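You operate a simulated robot arm through the tools that you are given. There is no shell and no other tool. Be economical: measure what you need, move in short steps, check, and stop when the job is done.

The job below is to be done with a simulated robot arm. You get a single attempt, and the scene is never put back.

JOB
Weigh the red tomato in the purple dish and set the weight slider.
Fine: the slider goes to the weight shown; the tomato comes from the tray at N27 and goes back in its cell; tare the small scale with the empty dish on it; leave the dish on the scale and the scale on.

The check looks at the end state, three seconds after you hand in, the way a careful person would. Anything else that was tipped, shoved, dropped, spilled or broken makes it a failure.

ROBOT AND FRAMES
A 7-joint arm with a two-finger parallel gripper, fixed in place. Base frame: the origin is at the foot of the arm, x ahead of it, y to its left, z up; the work surface is at about z = 0. Units: m, rad, N and s.
With the tool pointing down near the work surface it reaches from about 0.24 to 0.62 m from the base axis. Its first joint turns from -1.152 to 1.152 rad. Payload 2.6 kg.
Tool frame: the origin (TCP) lies between the finger pads and is the grasp point; the fingertips stand 0.03 m ahead of it; z points along the fingers, y is the line along which they close. Largest opening 0.094 m; finger width 0.028, thickness 0.01; the body of the gripper, 0.05 by 0.096 m, starts 0.055 m behind the TCP.
Orientation is told as [roll, pitch, yaw] about the base's x, y, z axes, in that order, counted from this pose: with the fingers straight down and closing along the base's y, the tool's x points along the base's -x, its y along +y and its z along -z.

CONTROLS
- The arm moves only by the tool play_rows. Its argument "commands" is a list of rows, each an object (a shift or turn left out is 0, a gripper value left out holds the last) with "delta_rot": the turn, a rotation vector about the tool's x, y, z in rad, a list of three; "xyz": the shift along the tool's x, y, z in mm, a list of three; "gripper": the gripper command, from -1 (shut) to 1 (fully open), values between in proportion. In form: [{"delta_rot": [wx, wy, wz], "xyz": [x, y, z], "gripper": gripper}, ...]. A call has 1 to 8 rows; each row is the pose to reach, as a shift and turn from the pose commanded when the call began, along the tool's axes at that moment. Each row takes 0.2 s and may step no farther than 0.05 m and 0.15 rad from the row before; otherwise, or with a gripper value out of range, the whole call is refused. A pose out of reach is approached as far as the arm can. The call stops where the force on the tool passes 70 N (or 10 N more than at its start, if that is more) or the arm is blocked; 0.2 s more then pass. The fingers move at their own pace (about 0.072 m/s each) and stop on an object; they squeeze with about 33 N. The grip force told is the motor's: it shows also when the fingers shut on nothing. Time passes only in rows, and 0.2 s behind the last, so rows that repeat a pose let the fingers close. It gives the time, the measured TCP pose, the force on the tool (base axes), the opening and the grip force at its end, in the units of the frame above (readings bear some noise), with the torque about the TCP (base axes, N m) and any sound that the robot's microphone picked up.
- Cameras (640 x 400 px; columns grow to the right, rows downward): "scene" is fixed at [0.0281, 0.4405, 0.5671]; the picture's right is [-0.76, -0.65, 0.00], its down [-0.40, 0.47, -0.78] and it looks along [0.51, -0.59, -0.62] (base axes); focal length 297 px, centre (320, 200). "wrist" rides on the gripper at [0.076, 0.014, -0.102] in the tool frame; the picture's right is [-0.18, 0.98, 0.00], its down [-0.75, -0.14, -0.64] and it looks along [-0.63, -0.12, 0.77] (tool axes); focal length 243 px, centre (320, 200). There is no depth. A picture from a camera that has moved, and an enlarged one, comes with that camera's place and axes in the base frame and with its lens. The place of the scene camera against the robot may be out by one fixed shift of up to 0.018 m in any direction.
- get_image(camera): a new picture of that camera. The clock stands still meanwhile.
- close_up(camera, box): a new picture of the part [left, top, right, bottom] of that camera's present view, enlarged. The clock stands still meanwhile.
- close_job(): hands the job in; it is judged then, once.

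Work in short steps. Places have to be worked out from the pictures, the camera data and where the tool is seen: move nearer, look again, correct. Check each grasp and each placing, and mend what went wrong. Open the gripper and draw the arm clear of the work before you hand the job in, unless the task says otherwise; then end with one line.

The tools are called after ">>>" as name(argument=value, ...) on one line, values as JSON. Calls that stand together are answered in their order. play_rows: Moves the arm, as the interface text tells. Its arguments: {"type":"object","properties":{"commands":{"type":"array","items":{"type":"object","properties":{"delta_rot":{"type":"array","items":{"type":"number"}},"xyz":{"type":"array","items":{"type":"number"}},"gripper":{"type":"number"}}}}},"required":["commands"]} The other tools are called the same way: get_image (camera) takes a picture; close_up (camera, box) takes an enlarged picture of a part of a camera's view; close_job () hands the job in.

At the start:

```text
clock: 0.0
eef_pos: [0.4238, 0.069, 0.3366]
tool_rot: [0.001, 0.0, 0.0]
contact_force: [-0.1, 0.1, -0.4]
wrist_torque: [-0.02, 0.02, 0.0]
width: 0.0939
grasp_force: 0.0
```

scene: 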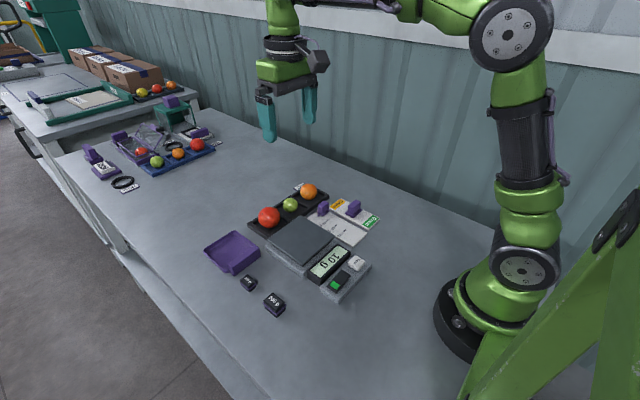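
wrist: 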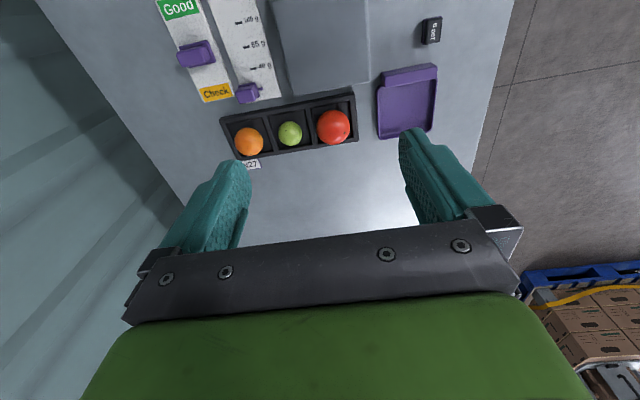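

I start by enlarging the scene around the scale, the tray, and the sliders to read the labels.

>>> close_up(camera="scene", box=[190, 170, 400, 320])

>>> close_up(camera="wrist", box=[140, 0, 460, 180])

>>> close_up(camera="scene", box=[70, 80, 230, 200])

```text
2.67 times, centred on (295, 245) of scene
camera zoom: at [0.0281, 0.4405, 0.5671], right [-0.76, -0.65, 0.0], down [-0.4, 0.47, -0.78], along [0.51, -0.59, -0.62], focal length 792 px, centre (387, 80)
```

zoom: 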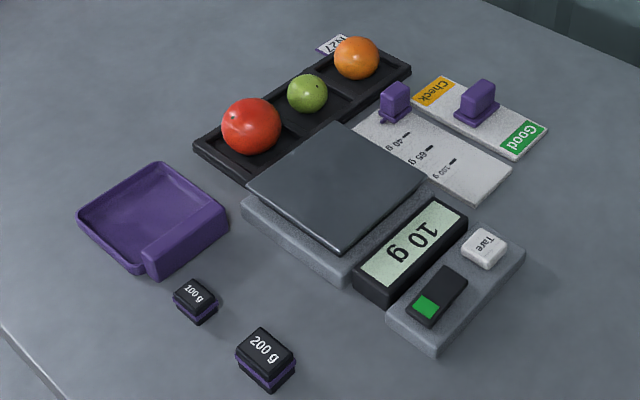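

```text
2.00 times, centred on (300, 90) of wrist
camera zoom: at [0.3477, 0.0818, 0.4386], right [0.18, 0.98, 0.0], down [0.75, -0.14, 0.64], along [0.63, -0.12, -0.77], focal length 485 px, centre (360, 420)
```

zoom: 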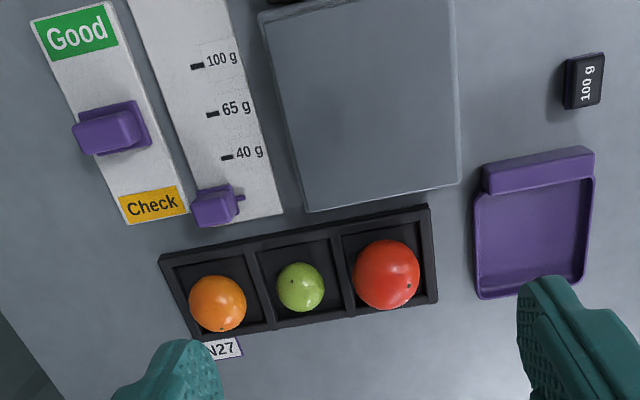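

```text
3.33 times, centred on (150, 140) of scene
camera zoom: at [0.0281, 0.4405, 0.5671], right [-0.76, -0.65, 0.0], down [-0.4, 0.47, -0.78], along [0.51, -0.59, -0.62], focal length 991 px, centre (887, 400)
```

zoom: 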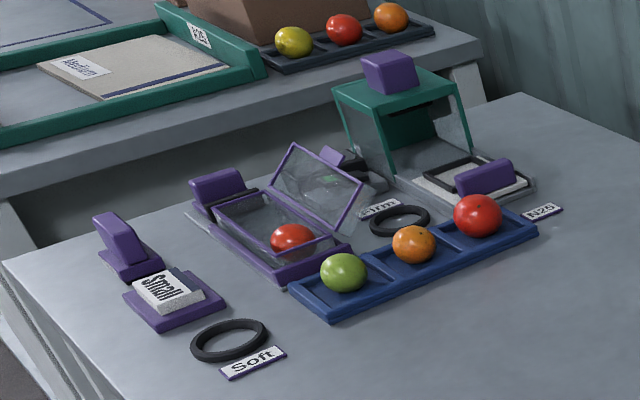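

The pan reads 10 g with nothing on it, and the slider for weights is the one next to the pan. I move closer above the dish to see its shape and handle.

>>> play_rows(commands=[{"xyz": [10, 40, 20]}, {"xyz": [20, 80, 40]}, {"xyz": [30, 110, 75]}, {"xyz": [30, 120, 110]}])

>>> get_image(camera="wrist")

```text
clock: 1.0
eef_pos: [0.3934, 0.1899, 0.2252]
tool_rot: [0.0, 0.0, -0.001]
contact_force: [0.1, 0.4, 0.3]
wrist_torque: [-0.03, -0.01, 0.0]
width: 0.094
grasp_force: 0.0
```

```text
taken
camera wrist: at [0.3171, 0.2026, 0.3286], right [0.18, 0.98, 0.0], down [0.75, -0.14, 0.64], along [0.63, -0.12, -0.77], focal length 243 px, centre (320, 200)
```

wrist: 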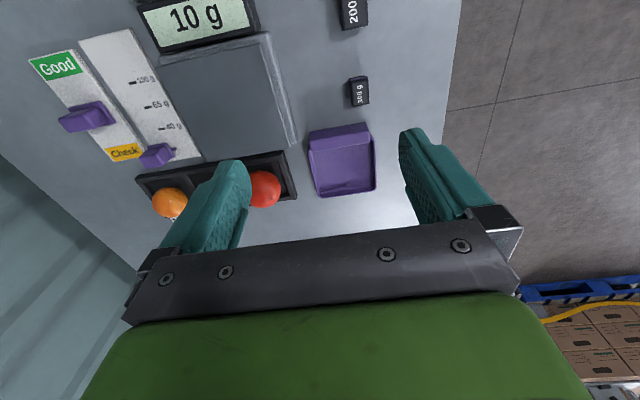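

>>> close_up(camera="wrist", box=[120, 60, 400, 220])

>>> close_up(camera="scene", box=[190, 210, 290, 290])

```text
2.29 times, centred on (260, 140) of wrist
camera zoom: at [0.3171, 0.2026, 0.3286], right [0.18, 0.98, 0.0], down [0.75, -0.14, 0.64], along [0.63, -0.12, -0.77], focal length 555 px, centre (457, 337)
```

zoom: 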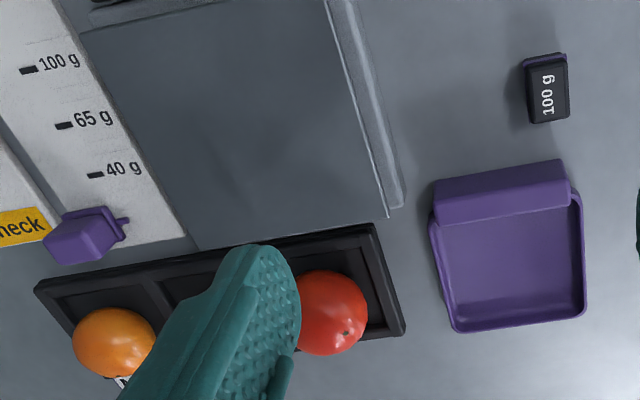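

```text
5.00 times, centred on (240, 250) of scene
camera zoom: at [0.0281, 0.4405, 0.5671], right [-0.76, -0.65, 0.0], down [-0.4, 0.47, -0.78], along [0.51, -0.59, -0.62], focal length 1486 px, centre (720, -50)
```

zoom: 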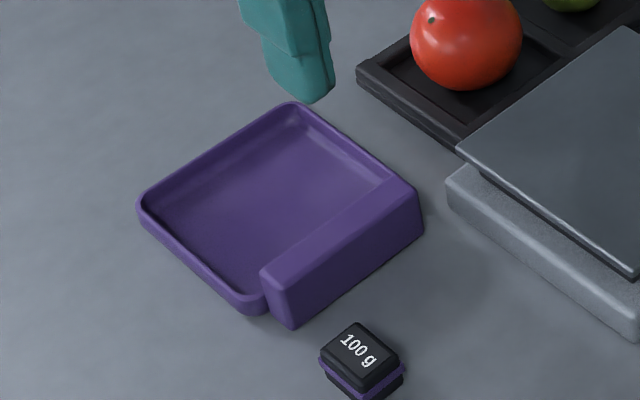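

The dish lies square to the base axes, with its handle ridge on the side nearest the base. I zoom in on it to get the ridge's edges.

>>> close_up(camera="wrist", box=[295, 110, 391, 170])

```text
6.67 times, centred on (343, 140) of wrist
camera zoom: at [0.3171, 0.2026, 0.3286], right [0.18, 0.98, 0.0], down [0.75, -0.14, 0.64], along [0.63, -0.12, -0.77], focal length 1618 px, centre (167, 600)
```

zoom: 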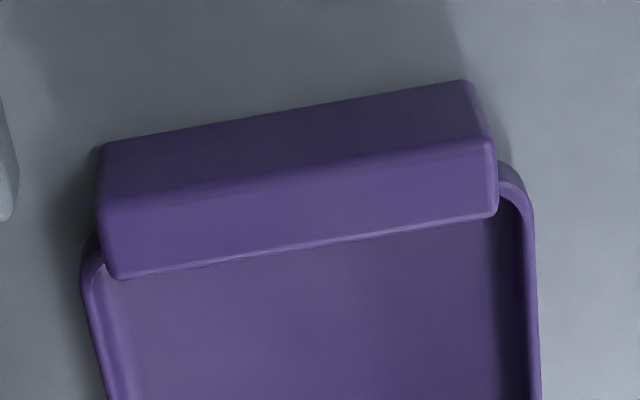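

Ridge: x from about 0.460 to 0.475, top at about z = 0.029, middle y about 0.20. I turn the gripper a quarter turn while shifting above it, partly closing the fingers.

>>> play_rows(commands=[{"xyz": [-20, 2, 0], "delta_rot": [0, 0, 0.14], "gripper": 0.1}, {"xyz": [-40, 5, 0], "delta_rot": [0, 0, 0.28]}, {"xyz": [-60, 8, 0], "delta_rot": [0, 0, 0.42]}, {"xyz": [-74, 10, 0], "delta_rot": [0, 0, 0.56]}, {"xyz": [-74, 10, 0], "delta_rot": [0, 0, 0.7]}, {"xyz": [-74, 10, 0], "delta_rot": [0, 0, 0.84]}])

>>> play_rows(commands=[{"delta_rot": [0, 0, 0.14]}, {"delta_rot": [0, 0, 0.28]}, {"delta_rot": [0, 0, 0.42]}, {"delta_rot": [0, 0, 0.56]}, {"xyz": [0, 0, 40], "delta_rot": [0, 0, 0.7]}, {"xyz": [0, 0, 80], "delta_rot": [0, 0, 0.7308]}, {"xyz": [0, 0, 80], "delta_rot": [0, 0, 0.7308]}])

>>> get_image(camera="wrist")

>>> get_image(camera="scene")

```text
clock: 2.4
eef_pos: [0.4688, 0.199, 0.2246]
tool_rot: [0.0, -0.001, -0.844]
contact_force: [0.2, 0.6, -0.2]
wrist_torque: [-0.01, 0.03, 0.01]
width: 0.0517
grasp_force: 0.1
```

```text
clock: 4.0
eef_pos: [0.4679, 0.1989, 0.1458]
tool_rot: [0.001, -0.001, -1.572]
contact_force: [0.6, 0.8, 0.1]
wrist_torque: [0.0, 0.0, 0.01]
width: 0.0516
grasp_force: 0.0
```

```text
taken
camera wrist: at [0.482, 0.2735, 0.2482], right [0.98, -0.19, 0.0], down [-0.14, -0.75, 0.64], along [-0.12, -0.63, -0.77], focal length 243 px, centre (320, 200)
```

wrist: 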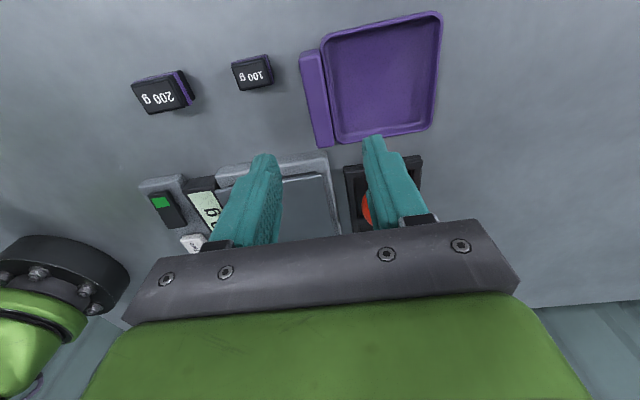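

```text
taken
```

scene: 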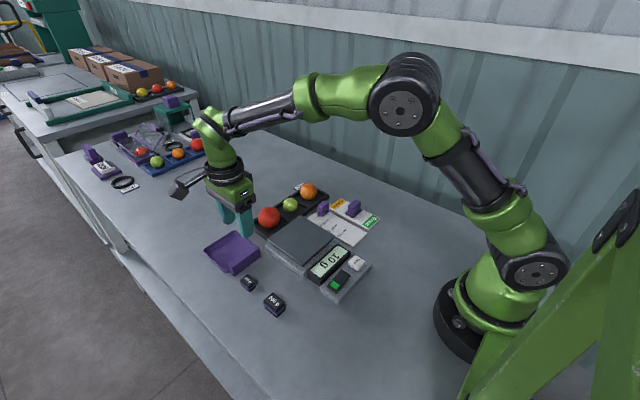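

The ridge agrees with the earlier estimate. I lower to just above the ridge and check.

>>> play_rows(commands=[{"xyz": [0, 0, 40]}, {"xyz": [0, 0, 70]}, {"xyz": [0, 0, 70]}])

>>> get_image(camera="wrist")

>>> close_up(camera="scene", box=[190, 190, 290, 290])

```text
clock: 4.8
eef_pos: [0.4687, 0.1974, 0.0758]
tool_rot: [0.001, 0.001, -1.57]
contact_force: [-0.4, -0.1, 0.6]
wrist_torque: [-0.02, 0.01, 0.0]
width: 0.0515
grasp_force: 0.0
```

```text
taken
camera wrist: at [0.4831, 0.2737, 0.1784], right [0.98, -0.18, 0.0], down [-0.14, -0.75, 0.64], along [-0.12, -0.63, -0.77], focal length 243 px, centre (320, 200)
```

wrist: 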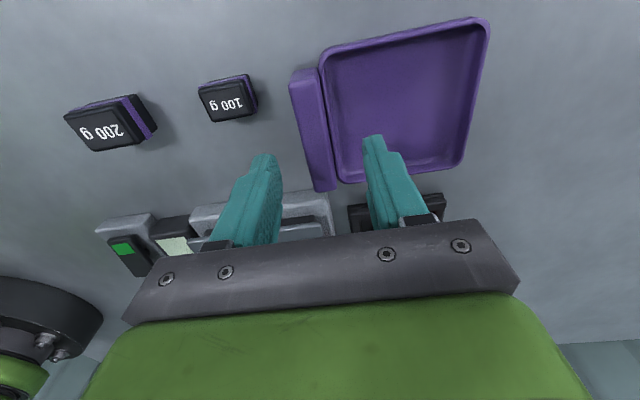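

```text
4.00 times, centred on (240, 240) of scene
camera zoom: at [0.0281, 0.4405, 0.5671], right [-0.76, -0.65, 0.0], down [-0.4, 0.47, -0.78], along [0.51, -0.59, -0.62], focal length 1189 px, centre (640, 40)
```

zoom: 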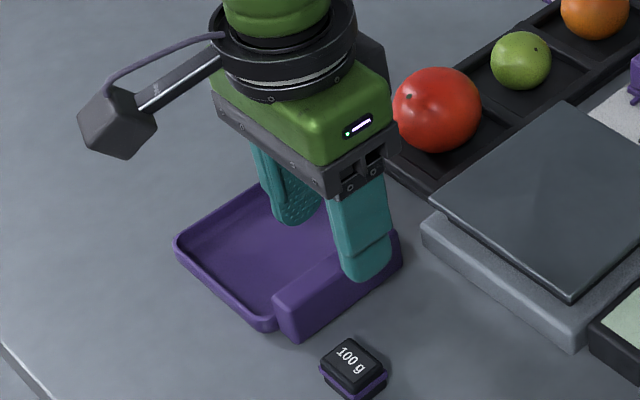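

The fingers straddle the ridge centrally. I go down to z about 0.043 and close.

>>> play_rows(commands=[{"xyz": [0, 0, 20]}, {"xyz": [0, 0, 33]}, {"xyz": [0, 0, 33], "gripper": -1}, {"xyz": [0, 0, 33], "gripper": -1}, {"xyz": [0, 0, 33], "gripper": -1}])

>>> close_up(camera="scene", box=[190, 190, 290, 290])

```text
clock: 6.0
eef_pos: [0.4695, 0.2, 0.0433]
tool_rot: [0.0, 0.0, -1.571]
contact_force: [-0.1, 0.1, 2.1]
wrist_torque: [-0.03, -0.19, 0.0]
width: 0.0197
grasp_force: 33.0
```

```text
4.00 times, centred on (240, 240) of scene
camera zoom: at [0.0281, 0.4405, 0.5671], right [-0.76, -0.65, 0.0], down [-0.4, 0.47, -0.78], along [0.51, -0.59, -0.62], focal length 1189 px, centre (640, 40)
```

zoom: 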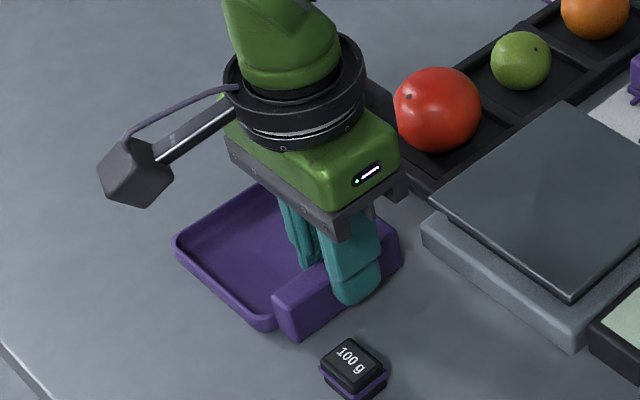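

The ridge is held. I lift the dish about 10 cm and confirm before carrying it.

>>> play_rows(commands=[{"xyz": [0, 0, -20]}, {"xyz": [0, 0, -50]}, {"xyz": [0, 0, -80]}, {"xyz": [0, 0, -105]}])

>>> play_rows(commands=[{"xyz": [0, -35, 0]}, {"xyz": [-25, -70, 0]}, {"xyz": [-60, -100, 0]}, {"xyz": [-95, -109, 0]}, {"xyz": [-125, -109, 0]}, {"xyz": [-125, -109, 0]}])

>>> get_image(camera="wrist")

>>> close_up(camera="scene", box=[190, 150, 400, 310])

```text
clock: 7.0
eef_pos: [0.4672, 0.1982, 0.1479]
tool_rot: [0.0, 0.0, -1.572]
contact_force: [0.6, -0.2, -0.7]
wrist_torque: [0.01, 0.01, 0.01]
width: 0.0196
grasp_force: 32.6
```

```text
clock: 8.4
eef_pos: [0.3581, 0.0743, 0.147]
tool_rot: [0.0, -0.001, -1.571]
contact_force: [-0.7, -0.5, 0.0]
wrist_torque: [0.03, 0.03, -0.01]
width: 0.0197
grasp_force: 32.9
```

```text
taken
camera wrist: at [0.3727, 0.1485, 0.25], right [0.98, -0.18, 0.0], down [-0.14, -0.75, 0.64], along [-0.12, -0.63, -0.77], focal length 243 px, centre (320, 200)
```

wrist: 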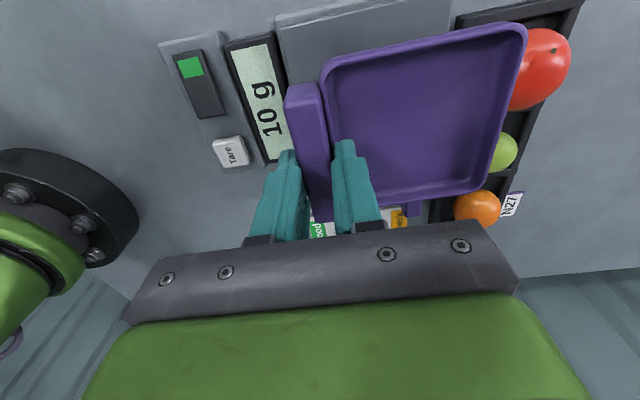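

```text
2.50 times, centred on (295, 230) of scene
camera zoom: at [0.0281, 0.4405, 0.5671], right [-0.76, -0.65, 0.0], down [-0.4, 0.47, -0.78], along [0.51, -0.59, -0.62], focal length 743 px, centre (382, 125)
```

zoom: 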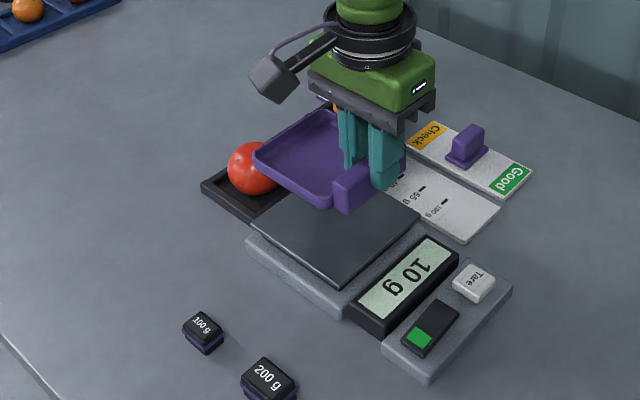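

The dish hangs level above the pan. I lower toward it in stages and watch the forces.

>>> play_rows(commands=[{"xyz": [0, 0, 30]}, {"xyz": [0, 0, 52]}, {"xyz": [0, 0, 52]}])

>>> close_up(camera="scene", box=[220, 180, 380, 300])

>>> get_image(camera="wrist")

```text
clock: 9.2
eef_pos: [0.3587, 0.0726, 0.0954]
tool_rot: [0.0, 0.0, -1.57]
contact_force: [-0.5, 0.7, 0.2]
wrist_torque: [0.0, 0.01, -0.01]
width: 0.0199
grasp_force: 32.9
```

```text
3.33 times, centred on (300, 240) of scene
camera zoom: at [0.0281, 0.4405, 0.5671], right [-0.76, -0.65, 0.0], down [-0.4, 0.47, -0.78], along [0.51, -0.59, -0.62], focal length 991 px, centre (387, 67)
```

zoom: 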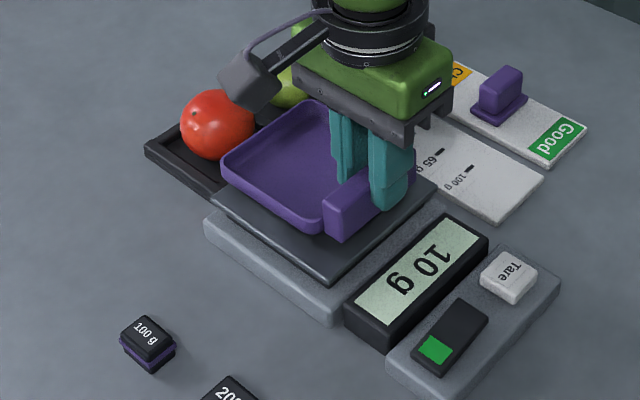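

```text
taken
camera wrist: at [0.3726, 0.1492, 0.1984], right [0.98, -0.18, 0.0], down [-0.14, -0.75, 0.64], along [-0.12, -0.63, -0.77], focal length 243 px, centre (320, 200)
```

wrist: 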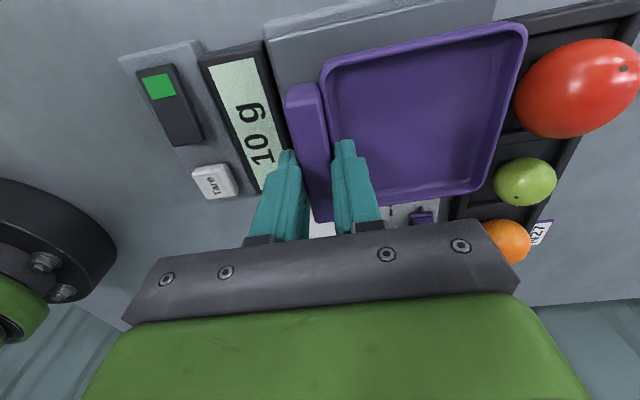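

Still clear of the pan; I lower further in small steps.

>>> play_rows(commands=[{"xyz": [0, 0, 4]}, {"xyz": [0, 0, 8]}, {"xyz": [0, 0, 12]}, {"xyz": [0, 0, 12]}])

>>> close_up(camera="scene", box=[220, 180, 380, 300])

```text
clock: 10.2
eef_pos: [0.3581, 0.0742, 0.0837]
tool_rot: [0.001, -0.002, -1.571]
contact_force: [-0.4, -0.3, 1.6]
wrist_torque: [-0.03, -0.24, -0.02]
width: 0.0197
grasp_force: 32.7
```

```text
3.33 times, centred on (300, 240) of scene
camera zoom: at [0.0281, 0.4405, 0.5671], right [-0.76, -0.65, 0.0], down [-0.4, 0.47, -0.78], along [0.51, -0.59, -0.62], focal length 991 px, centre (387, 67)
```

zoom: 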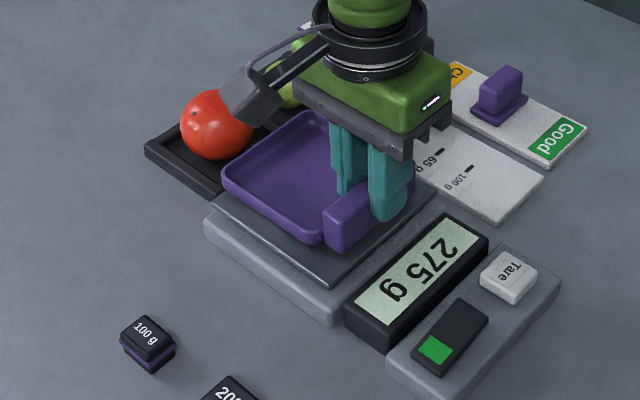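

The dish touches the pan (reading 275 g under load, pan at about z = 0.04). I release gently and rise.

>>> play_rows(commands=[{"gripper": -0.1}, {"gripper": -0.1}, {"gripper": -0.1}, {"xyz": [0, 0, -30]}, {"xyz": [0, 0, -70]}, {"xyz": [0, 0, -110]}, {"xyz": [0, 0, -110]}])

>>> get_image(camera="wrist")

>>> close_up(camera="scene", box=[220, 180, 380, 300])

```text
clock: 11.8
eef_pos: [0.3607, 0.0741, 0.1949]
tool_rot: [0.001, 0.0, -1.571]
contact_force: [1.0, 0.5, 0.8]
wrist_torque: [0.0, -0.02, 0.05]
width: 0.0423
grasp_force: 0.0
```

```text
taken
camera wrist: at [0.3734, 0.1482, 0.2969], right [0.98, -0.18, 0.0], down [-0.14, -0.75, 0.64], along [-0.12, -0.63, -0.77], focal length 243 px, centre (320, 200)
```

wrist: 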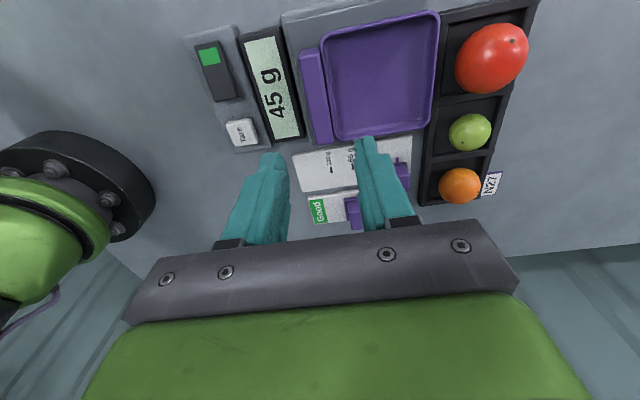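

```text
3.33 times, centred on (300, 240) of scene
camera zoom: at [0.0281, 0.4405, 0.5671], right [-0.76, -0.65, 0.0], down [-0.4, 0.47, -0.78], along [0.51, -0.59, -0.62], focal length 991 px, centre (387, 67)
```

zoom: 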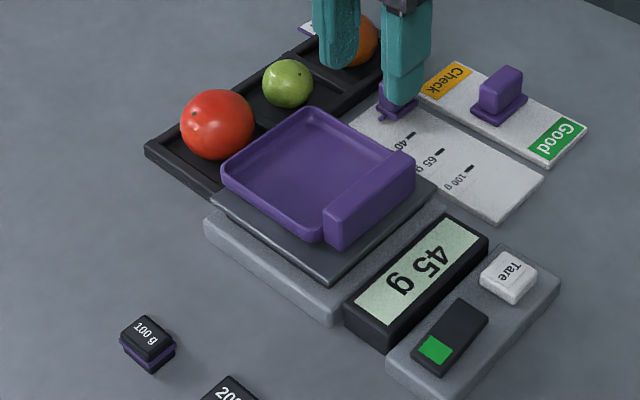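

Dish is resting on the pan and reads 45 g. Tare button is near (0.26, 0.045). I shut the fingers and move above it.

>>> play_rows(commands=[{"xyz": [-10, -30, 0], "gripper": -1}, {"xyz": [-20, -60, 0]}, {"xyz": [-28, -95, 0]}, {"xyz": [-28, -98, 35]}, {"xyz": [-28, -98, 75]}, {"xyz": [-28, -98, 75]}])

>>> get_image(camera="wrist")

>>> close_up(camera="scene", box=[260, 200, 420, 320])

```text
clock: 13.2
eef_pos: [0.2617, 0.0461, 0.1184]
tool_rot: [-0.001, 0.0, -1.574]
contact_force: [-0.6, -0.7, 0.5]
wrist_torque: [0.01, 0.02, 0.01]
width: 0.0001
grasp_force: 32.9
```

```text
taken
camera wrist: at [0.2758, 0.121, 0.221], right [0.98, -0.18, 0.0], down [-0.14, -0.75, 0.64], along [-0.12, -0.63, -0.77], focal length 243 px, centre (320, 200)
```

wrist: 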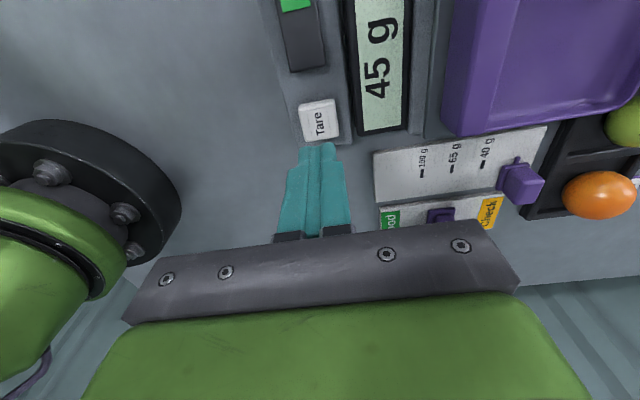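

```text
3.33 times, centred on (340, 260) of scene
camera zoom: at [0.0281, 0.4405, 0.5671], right [-0.76, -0.65, 0.0], down [-0.4, 0.47, -0.78], along [0.51, -0.59, -0.62], focal length 991 px, centre (253, 0)
```

zoom: 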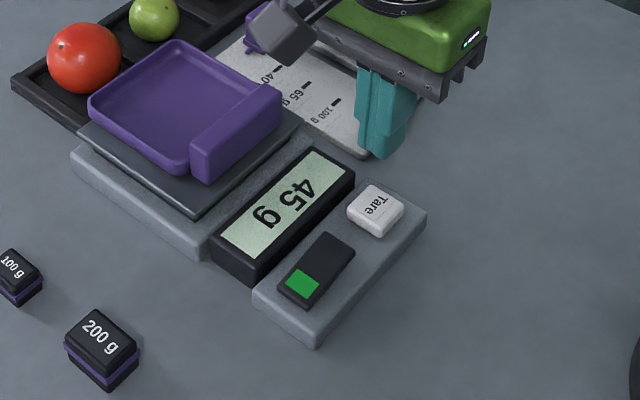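

The button lies just under the closed fingertips at about (0.261, 0.046). I descend close to it.

>>> play_rows(commands=[{"xyz": [0, 0, 30]}, {"xyz": [0, 0, 48]}, {"xyz": [0, 0, 48]}])

>>> close_up(camera="scene", box=[300, 220, 400, 300])

>>> close_up(camera="wrist", box=[220, 50, 420, 250])

```text
clock: 14.0
eef_pos: [0.2617, 0.0459, 0.0697]
tool_rot: [0.001, 0.0, -1.571]
contact_force: [0.4, -0.2, 0.0]
wrist_torque: [-0.01, 0.01, -0.01]
width: 0.0
grasp_force: 32.9
```

```text
5.00 times, centred on (350, 260) of scene
camera zoom: at [0.0281, 0.4405, 0.5671], right [-0.76, -0.65, 0.0], down [-0.4, 0.47, -0.78], along [0.51, -0.59, -0.62], focal length 1486 px, centre (170, -100)
```

zoom: 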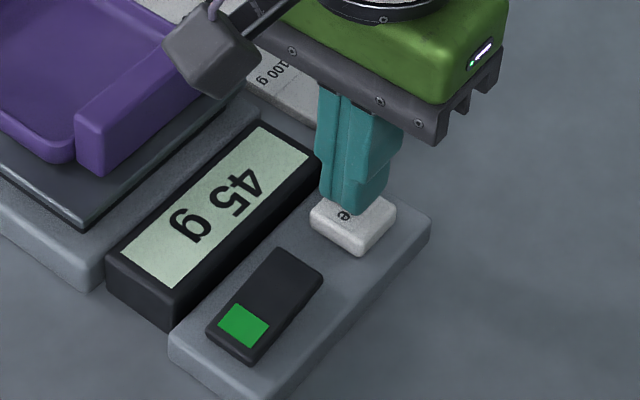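

```text
2.00 times, centred on (320, 150) of wrist
camera zoom: at [0.2754, 0.1214, 0.1728], right [0.98, -0.18, 0.0], down [-0.14, -0.75, 0.64], along [-0.12, -0.63, -0.77], focal length 485 px, centre (320, 300)
```

zoom: 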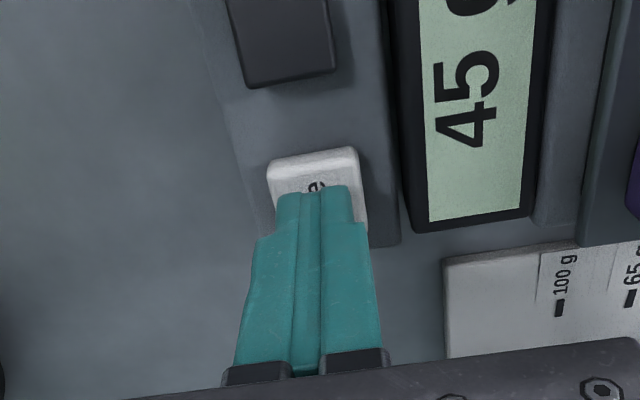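

Tips are over the button, roughly a centimetre up. I press in small steps.

>>> play_rows(commands=[{"xyz": [0, 0, 4]}, {"xyz": [0, 0, 7]}, {"xyz": [0, 0, 9]}])

>>> close_up(camera="scene", box=[300, 220, 400, 300])

```text
clock: 14.8
eef_pos: [0.2622, 0.0464, 0.062]
tool_rot: [-0.001, -0.001, -1.572]
contact_force: [0.2, -1.0, 0.5]
wrist_torque: [0.0, -0.02, 0.02]
width: 0.0
grasp_force: 33.0
```

```text
5.00 times, centred on (350, 260) of scene
camera zoom: at [0.0281, 0.4405, 0.5671], right [-0.76, -0.65, 0.0], down [-0.4, 0.47, -0.78], along [0.51, -0.59, -0.62], focal length 1486 px, centre (170, -100)
```

zoom: 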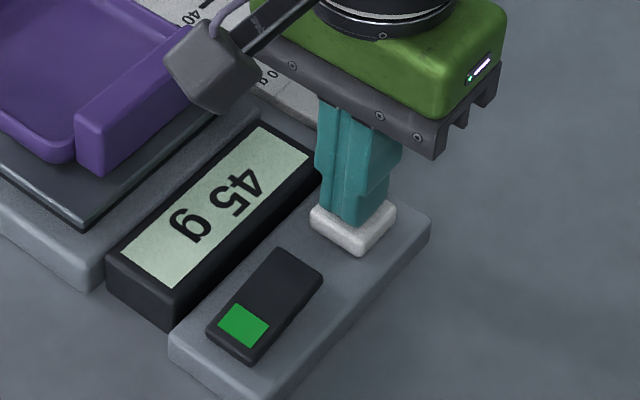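

Nearly touching. I press a little further, 1.5 mm at a time.

>>> play_rows(commands=[{"xyz": [0, 0, 1.5]}, {"xyz": [0, 0, 3]}, {"xyz": [0, 0, 4.5]}])

>>> close_up(camera="scene", box=[300, 220, 400, 300])

```text
clock: 15.6
eef_pos: [0.2613, 0.0452, 0.0573]
tool_rot: [0.002, -0.001, -1.571]
contact_force: [0.6, 0.8, 1.6]
wrist_torque: [0.0, 0.0, -0.01]
width: 0.0
grasp_force: 32.4
heard: click
```

```text
5.00 times, centred on (350, 260) of scene
camera zoom: at [0.0281, 0.4405, 0.5671], right [-0.76, -0.65, 0.0], down [-0.4, 0.47, -0.78], along [0.51, -0.59, -0.62], focal length 1486 px, centre (170, -100)
```

zoom: 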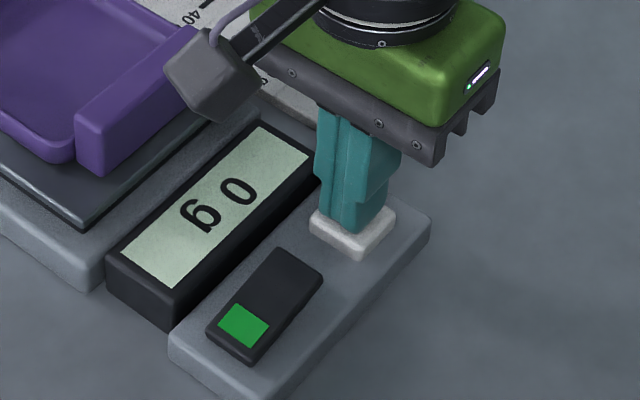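

Tare clicked and the display shows 0 g. I rise straight up and move above the tomato.

>>> play_rows(commands=[{"xyz": [0, 0, -40]}, {"xyz": [0, 0, -85]}, {"xyz": [0, 0, -130]}, {"xyz": [5, 40, -140]}, {"xyz": [10, 85, -140], "gripper": 0.8}, {"xyz": [15, 130, -140]}, {"xyz": [20, 175, -140]}, {"xyz": [25, 215, -140]}])

>>> play_rows(commands=[{"xyz": [0, 40, 0]}, {"xyz": [0, 44, 0]}, {"xyz": [0, 44, 0]}])

>>> get_image(camera="wrist")

>>> close_up(camera="scene", box=[220, 160, 380, 280])

```text
clock: 17.4
eef_pos: [0.4774, 0.0709, 0.1967]
tool_rot: [-0.002, 0.0, -1.572]
contact_force: [0.6, 0.5, -1.1]
wrist_torque: [-0.04, -0.02, -0.02]
width: 0.0847
grasp_force: 0.0
```

```text
clock: 18.2
eef_pos: [0.5204, 0.0702, 0.1967]
tool_rot: [0.0, 0.0, -1.57]
contact_force: [-0.6, -0.2, 0.8]
wrist_torque: [0.01, 0.02, -0.02]
width: 0.0848
grasp_force: 0.0
```

```text
taken
camera wrist: at [0.5346, 0.1455, 0.2997], right [0.98, -0.18, 0.0], down [-0.14, -0.75, 0.64], along [-0.12, -0.63, -0.77], focal length 243 px, centre (320, 200)
```

wrist: 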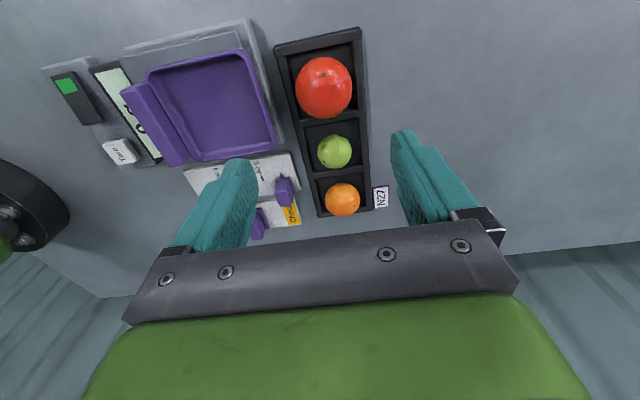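

```text
3.33 times, centred on (300, 220) of scene
camera zoom: at [0.0281, 0.4405, 0.5671], right [-0.76, -0.65, 0.0], down [-0.4, 0.47, -0.78], along [0.51, -0.59, -0.62], focal length 991 px, centre (387, 133)
```

zoom: 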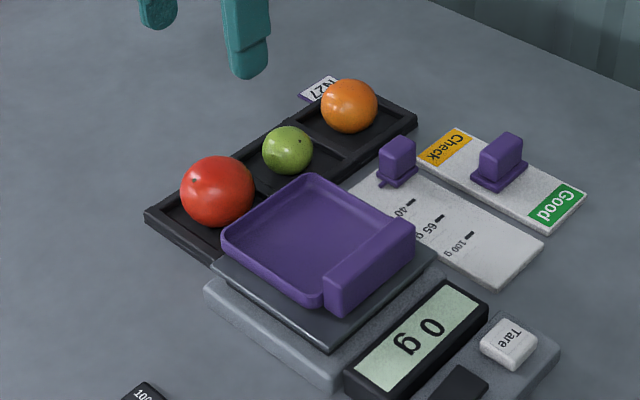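

Tomato centre estimated at (0.524, 0.0745), about 56 mm across, in a square-set tray. I align and descend partway.

>>> play_rows(commands=[{"xyz": [4, 4, 40], "gripper": 0.65}, {"xyz": [4, 4, 80]}, {"xyz": [4, 4, 100]}, {"xyz": [4, 4, 100]}])

>>> get_image(camera="wrist")

>>> close_up(camera="scene", box=[220, 160, 320, 260])

```text
clock: 19.2
eef_pos: [0.5234, 0.0747, 0.0972]
tool_rot: [0.0, 0.0, -1.572]
contact_force: [0.6, -0.7, 0.4]
wrist_torque: [-0.02, 0.03, 0.0]
width: 0.0776
grasp_force: 0.1
```

```text
taken
camera wrist: at [0.5379, 0.1501, 0.2005], right [0.98, -0.18, 0.0], down [-0.14, -0.75, 0.64], along [-0.12, -0.63, -0.77], focal length 243 px, centre (320, 200)
```

wrist: 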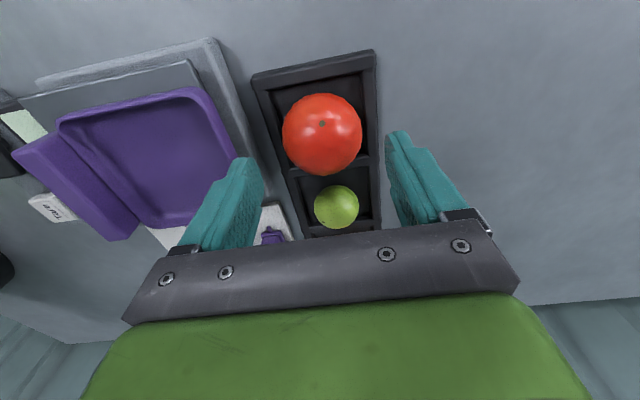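

```text
4.00 times, centred on (270, 210) of scene
camera zoom: at [0.0281, 0.4405, 0.5671], right [-0.76, -0.65, 0.0], down [-0.4, 0.47, -0.78], along [0.51, -0.59, -0.62], focal length 1189 px, centre (520, 160)
```

zoom: 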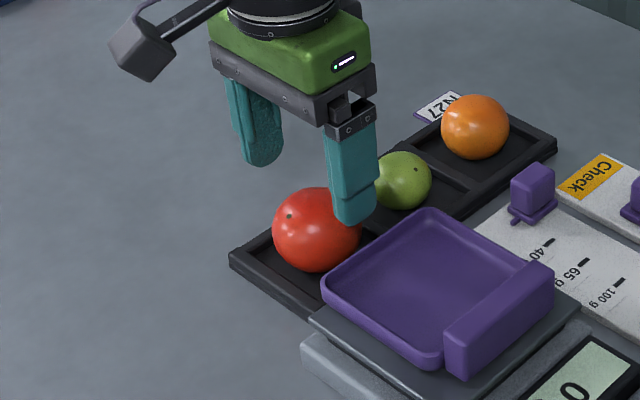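

Tomato is centred between the fingers. I descend to z about 0.05, keeping the fingertips above the tray walls, and close.

>>> play_rows(commands=[{"xyz": [0, 1, 25]}, {"xyz": [0, 1, 47]}, {"xyz": [0, 1, 47]}])

>>> close_up(camera="scene", box=[220, 160, 320, 260])

>>> get_image(camera="wrist")

```text
clock: 20.0
eef_pos: [0.5253, 0.0751, 0.0505]
tool_rot: [-0.002, 0.0, -1.571]
contact_force: [0.2, 0.6, 0.6]
wrist_torque: [0.0, -0.02, 0.0]
width: 0.0776
grasp_force: 0.1
```

```text
4.00 times, centred on (270, 210) of scene
camera zoom: at [0.0281, 0.4405, 0.5671], right [-0.76, -0.65, 0.0], down [-0.4, 0.47, -0.78], along [0.51, -0.59, -0.62], focal length 1189 px, centre (520, 160)
```

zoom: 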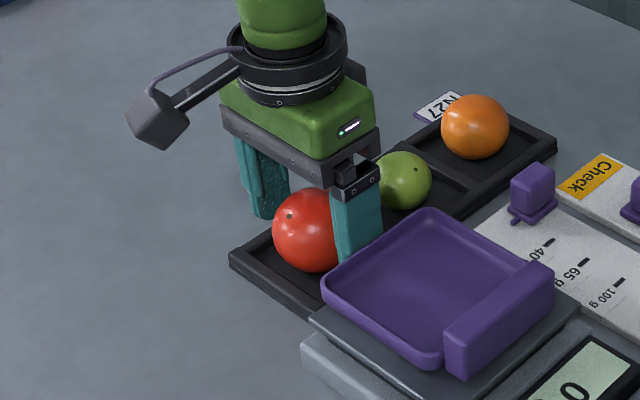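

```text
taken
camera wrist: at [0.5397, 0.1499, 0.1531], right [0.98, -0.18, 0.0], down [-0.14, -0.75, 0.64], along [-0.12, -0.63, -0.77], focal length 243 px, centre (320, 200)
```

wrist: 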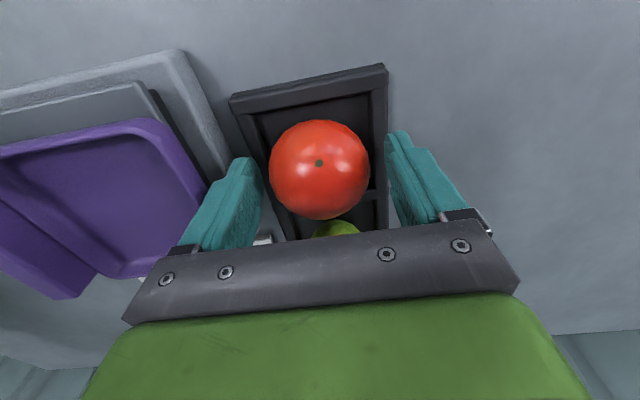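

Well centred. I close only to just under the tomato's width to squeeze gently.

>>> play_rows(commands=[{"gripper": 0.12}, {"gripper": 0.12}, {"gripper": 0.12}])

```text
clock: 20.8
eef_pos: [0.5255, 0.0751, 0.0494]
tool_rot: [-0.001, 0.0, -1.569]
contact_force: [-0.7, 0.5, 0.7]
wrist_torque: [0.02, 0.02, 0.0]
width: 0.059
grasp_force: 15.8
```

It stopped on the tomato at 59 mm with about 16 N. I lift and check.

>>> play_rows(commands=[{"xyz": [0, 0, -20]}, {"xyz": [0, 0, -50]}, {"xyz": [0, 0, -80]}, {"xyz": [0, 0, -105]}, {"xyz": [0, 0, -105]}])

>>> get_image(camera="wrist")

>>> close_up(camera="scene", box=[220, 130, 380, 280])

```text
clock: 22.0
eef_pos: [0.5263, 0.0734, 0.1557]
tool_rot: [0.001, 0.001, -1.57]
contact_force: [-0.3, 0.1, -0.5]
wrist_torque: [-0.03, -0.04, -0.01]
width: 0.0592
grasp_force: 15.9
```

```text
taken
camera wrist: at [0.5395, 0.1492, 0.2583], right [0.98, -0.18, 0.0], down [-0.14, -0.75, 0.64], along [-0.12, -0.63, -0.77], focal length 243 px, centre (320, 200)
```

wrist: 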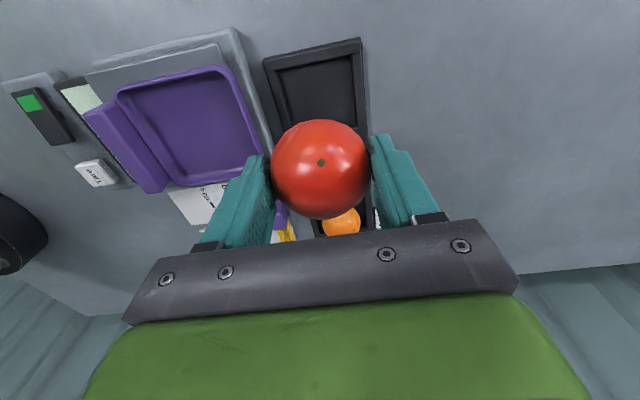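

```text
2.67 times, centred on (300, 205) of scene
camera zoom: at [0.0281, 0.4405, 0.5671], right [-0.76, -0.65, 0.0], down [-0.4, 0.47, -0.78], along [0.51, -0.59, -0.62], focal length 792 px, centre (373, 187)
```

zoom: 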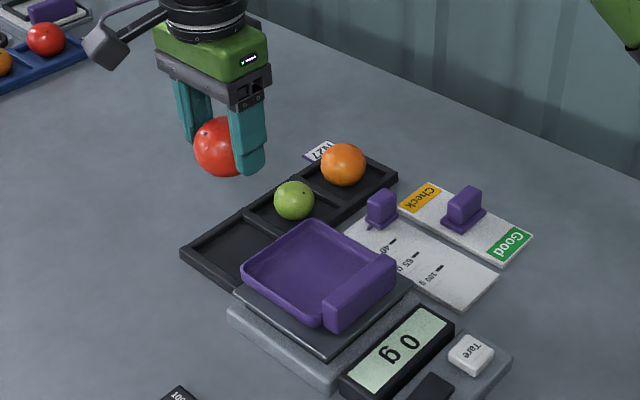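

Tomato is held and the display still says 0 g. I carry it above the dish, towards (0.412, 0.077).

>>> play_rows(commands=[{"xyz": [1, -40, 0]}, {"xyz": [2, -80, 0]}, {"xyz": [3, -114, 0]}, {"xyz": [3, -114, 30]}, {"xyz": [3, -114, 50]}, {"xyz": [3, -114, 50]}])

>>> get_image(camera="wrist")

>>> close_up(camera="scene", box=[220, 160, 380, 280])

```text
clock: 23.4
eef_pos: [0.4113, 0.077, 0.1064]
tool_rot: [0.001, 0.0, -1.571]
contact_force: [0.2, -0.4, -0.5]
wrist_torque: [-0.02, -0.01, 0.0]
width: 0.0593
grasp_force: 16.1
```

```text
taken
camera wrist: at [0.4253, 0.1523, 0.2086], right [0.98, -0.18, 0.0], down [-0.14, -0.75, 0.64], along [-0.12, -0.63, -0.77], focal length 243 px, centre (320, 200)
```

wrist: 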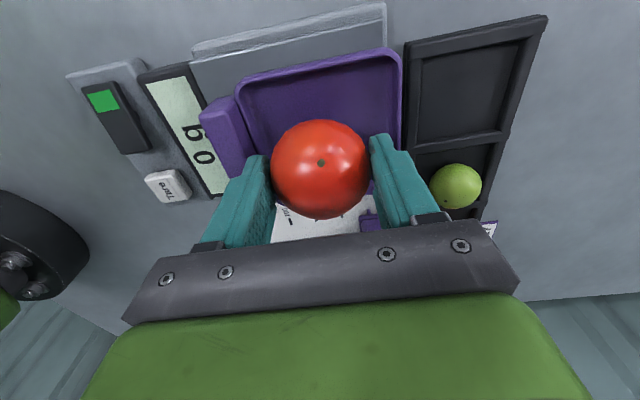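

```text
3.33 times, centred on (300, 220) of scene
camera zoom: at [0.0281, 0.4405, 0.5671], right [-0.76, -0.65, 0.0], down [-0.4, 0.47, -0.78], along [0.51, -0.59, -0.62], focal length 991 px, centre (387, 133)
```

zoom: 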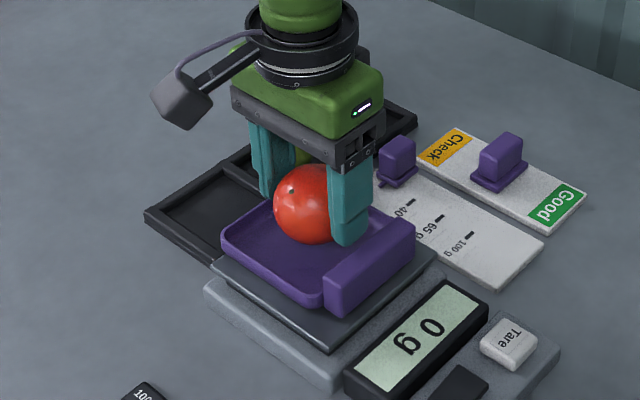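

Tomato is over the dish centre. I lower it in small steps and watch the display.

>>> play_rows(commands=[{"xyz": [0, 1.5, 6]}, {"xyz": [0, 1.5, 10]}, {"xyz": [0, 1.5, 13]}, {"xyz": [0, 1.5, 13]}])

>>> close_up(camera="scene", box=[260, 190, 360, 280])

```text
clock: 24.4
eef_pos: [0.4125, 0.0782, 0.0919]
tool_rot: [0.003, 0.0, -1.57]
contact_force: [-0.5, 0.4, -0.8]
wrist_torque: [0.0, -0.02, -0.01]
width: 0.0595
grasp_force: 16.2
```

```text
4.44 times, centred on (310, 235) of scene
camera zoom: at [0.0281, 0.4405, 0.5671], right [-0.76, -0.65, 0.0], down [-0.4, 0.47, -0.78], along [0.51, -0.59, -0.62], focal length 1321 px, centre (364, 44)
```

zoom: 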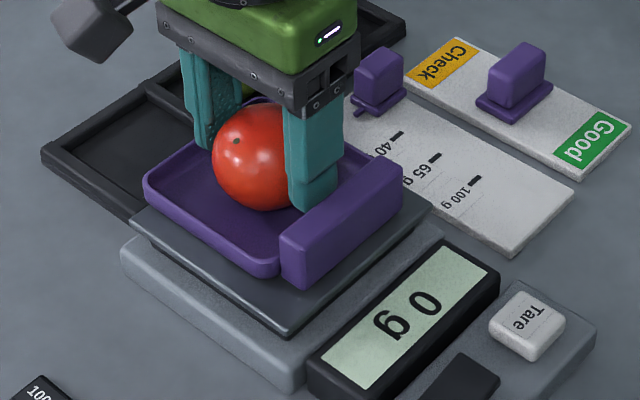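

Not touching yet (0 g); a few more millimetres.

>>> play_rows(commands=[{"xyz": [0, 0, 1]}, {"xyz": [0, 0, 2]}, {"xyz": [0, 0, 3]}])

>>> close_up(camera="scene", box=[260, 190, 360, 280])

```text
clock: 25.2
eef_pos: [0.4141, 0.0781, 0.0891]
tool_rot: [0.001, -0.001, -1.57]
contact_force: [0.6, 0.5, 0.0]
wrist_torque: [0.0, -0.03, -0.03]
width: 0.0588
grasp_force: 16.0
```

```text
4.44 times, centred on (310, 235) of scene
camera zoom: at [0.0281, 0.4405, 0.5671], right [-0.76, -0.65, 0.0], down [-0.4, 0.47, -0.78], along [0.51, -0.59, -0.62], focal length 1321 px, centre (364, 44)
```

zoom: 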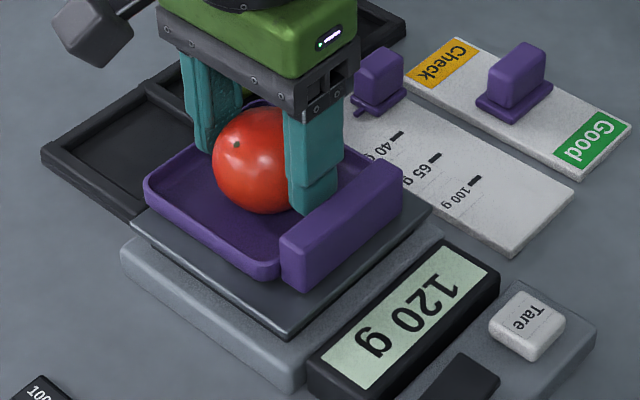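

Tomato has touched down. I open only slightly, to keep clear of the dish walls, then rise.

>>> play_rows(commands=[{"gripper": 0.35}, {"gripper": 0.35}, {"gripper": 0.35}, {"xyz": [0, 0, -15]}, {"xyz": [0, 0, -35]}, {"xyz": [0, 0, -75]}, {"xyz": [0, 0, -110]}, {"xyz": [0, 0, -110]}])

>>> close_up(camera="scene", box=[220, 160, 380, 280])

>>> get_image(camera="wrist")

```text
clock: 27.0
eef_pos: [0.4127, 0.0782, 0.1988]
tool_rot: [0.0, 0.0, -1.571]
contact_force: [0.4, -0.9, -0.1]
wrist_torque: [0.0, -0.01, 0.01]
width: 0.0634
grasp_force: 0.2
```

```text
3.33 times, centred on (300, 220) of scene
camera zoom: at [0.0281, 0.4405, 0.5671], right [-0.76, -0.65, 0.0], down [-0.4, 0.47, -0.78], along [0.51, -0.59, -0.62], focal length 991 px, centre (387, 133)
```

zoom: 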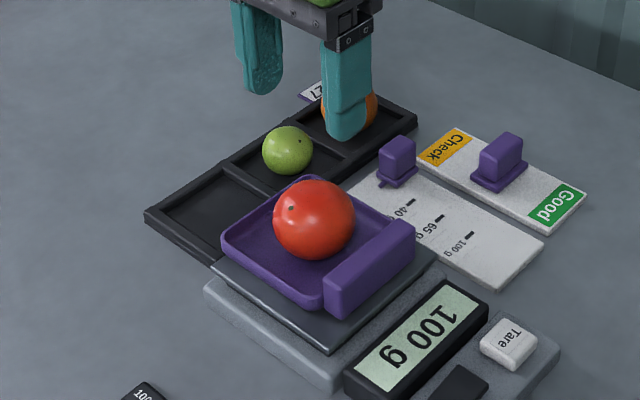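

```text
taken
camera wrist: at [0.4267, 0.1533, 0.3017], right [0.98, -0.18, 0.0], down [-0.14, -0.75, 0.64], along [-0.12, -0.63, -0.77], focal length 243 px, centre (320, 200)
```

wrist: 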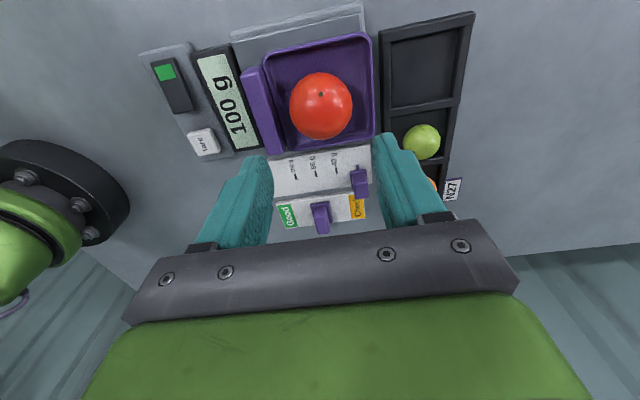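

The display reads 100 g with the tomato free in the dish. I let it settle, then go back down to fetch the tomato, at the same place.

>>> play_rows(commands=[{"xyz": [0, 0, 40]}, {"xyz": [0, 0, 70]}, {"xyz": [0, 0, 70]}])

>>> get_image(camera="wrist")

>>> close_up(camera="scene", box=[260, 180, 360, 280])

```text
clock: 27.8
eef_pos: [0.4147, 0.0787, 0.1288]
tool_rot: [0.0, -0.001, -1.573]
contact_force: [-0.6, 0.2, 0.4]
wrist_torque: [-0.04, -0.01, 0.0]
width: 0.0633
grasp_force: 0.2
```

```text
taken
camera wrist: at [0.427, 0.1529, 0.232], right [0.98, -0.19, 0.0], down [-0.14, -0.75, 0.64], along [-0.12, -0.63, -0.77], focal length 243 px, centre (320, 200)
```

wrist: 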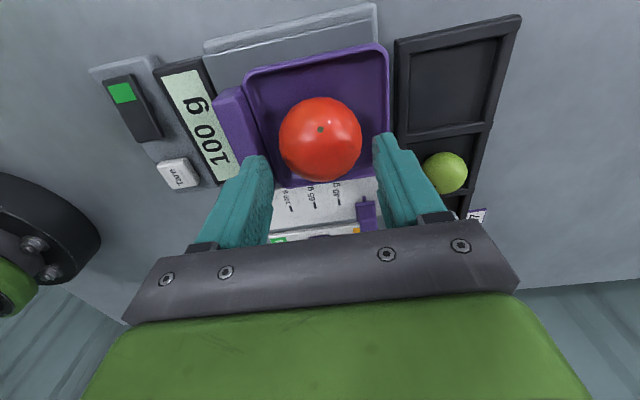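

```text
4.00 times, centred on (310, 230) of scene
camera zoom: at [0.0281, 0.4405, 0.5671], right [-0.76, -0.65, 0.0], down [-0.4, 0.47, -0.78], along [0.51, -0.59, -0.62], focal length 1189 px, centre (360, 80)
```

zoom: 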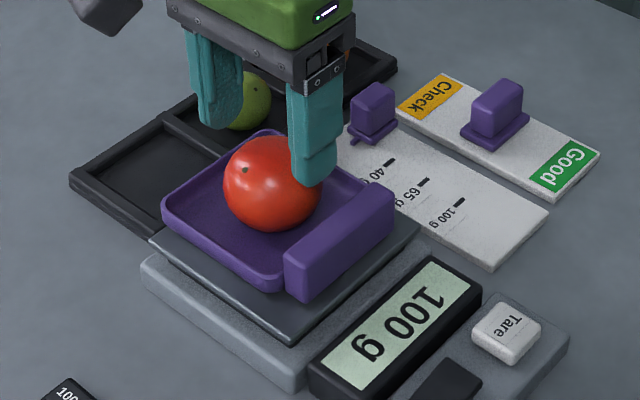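

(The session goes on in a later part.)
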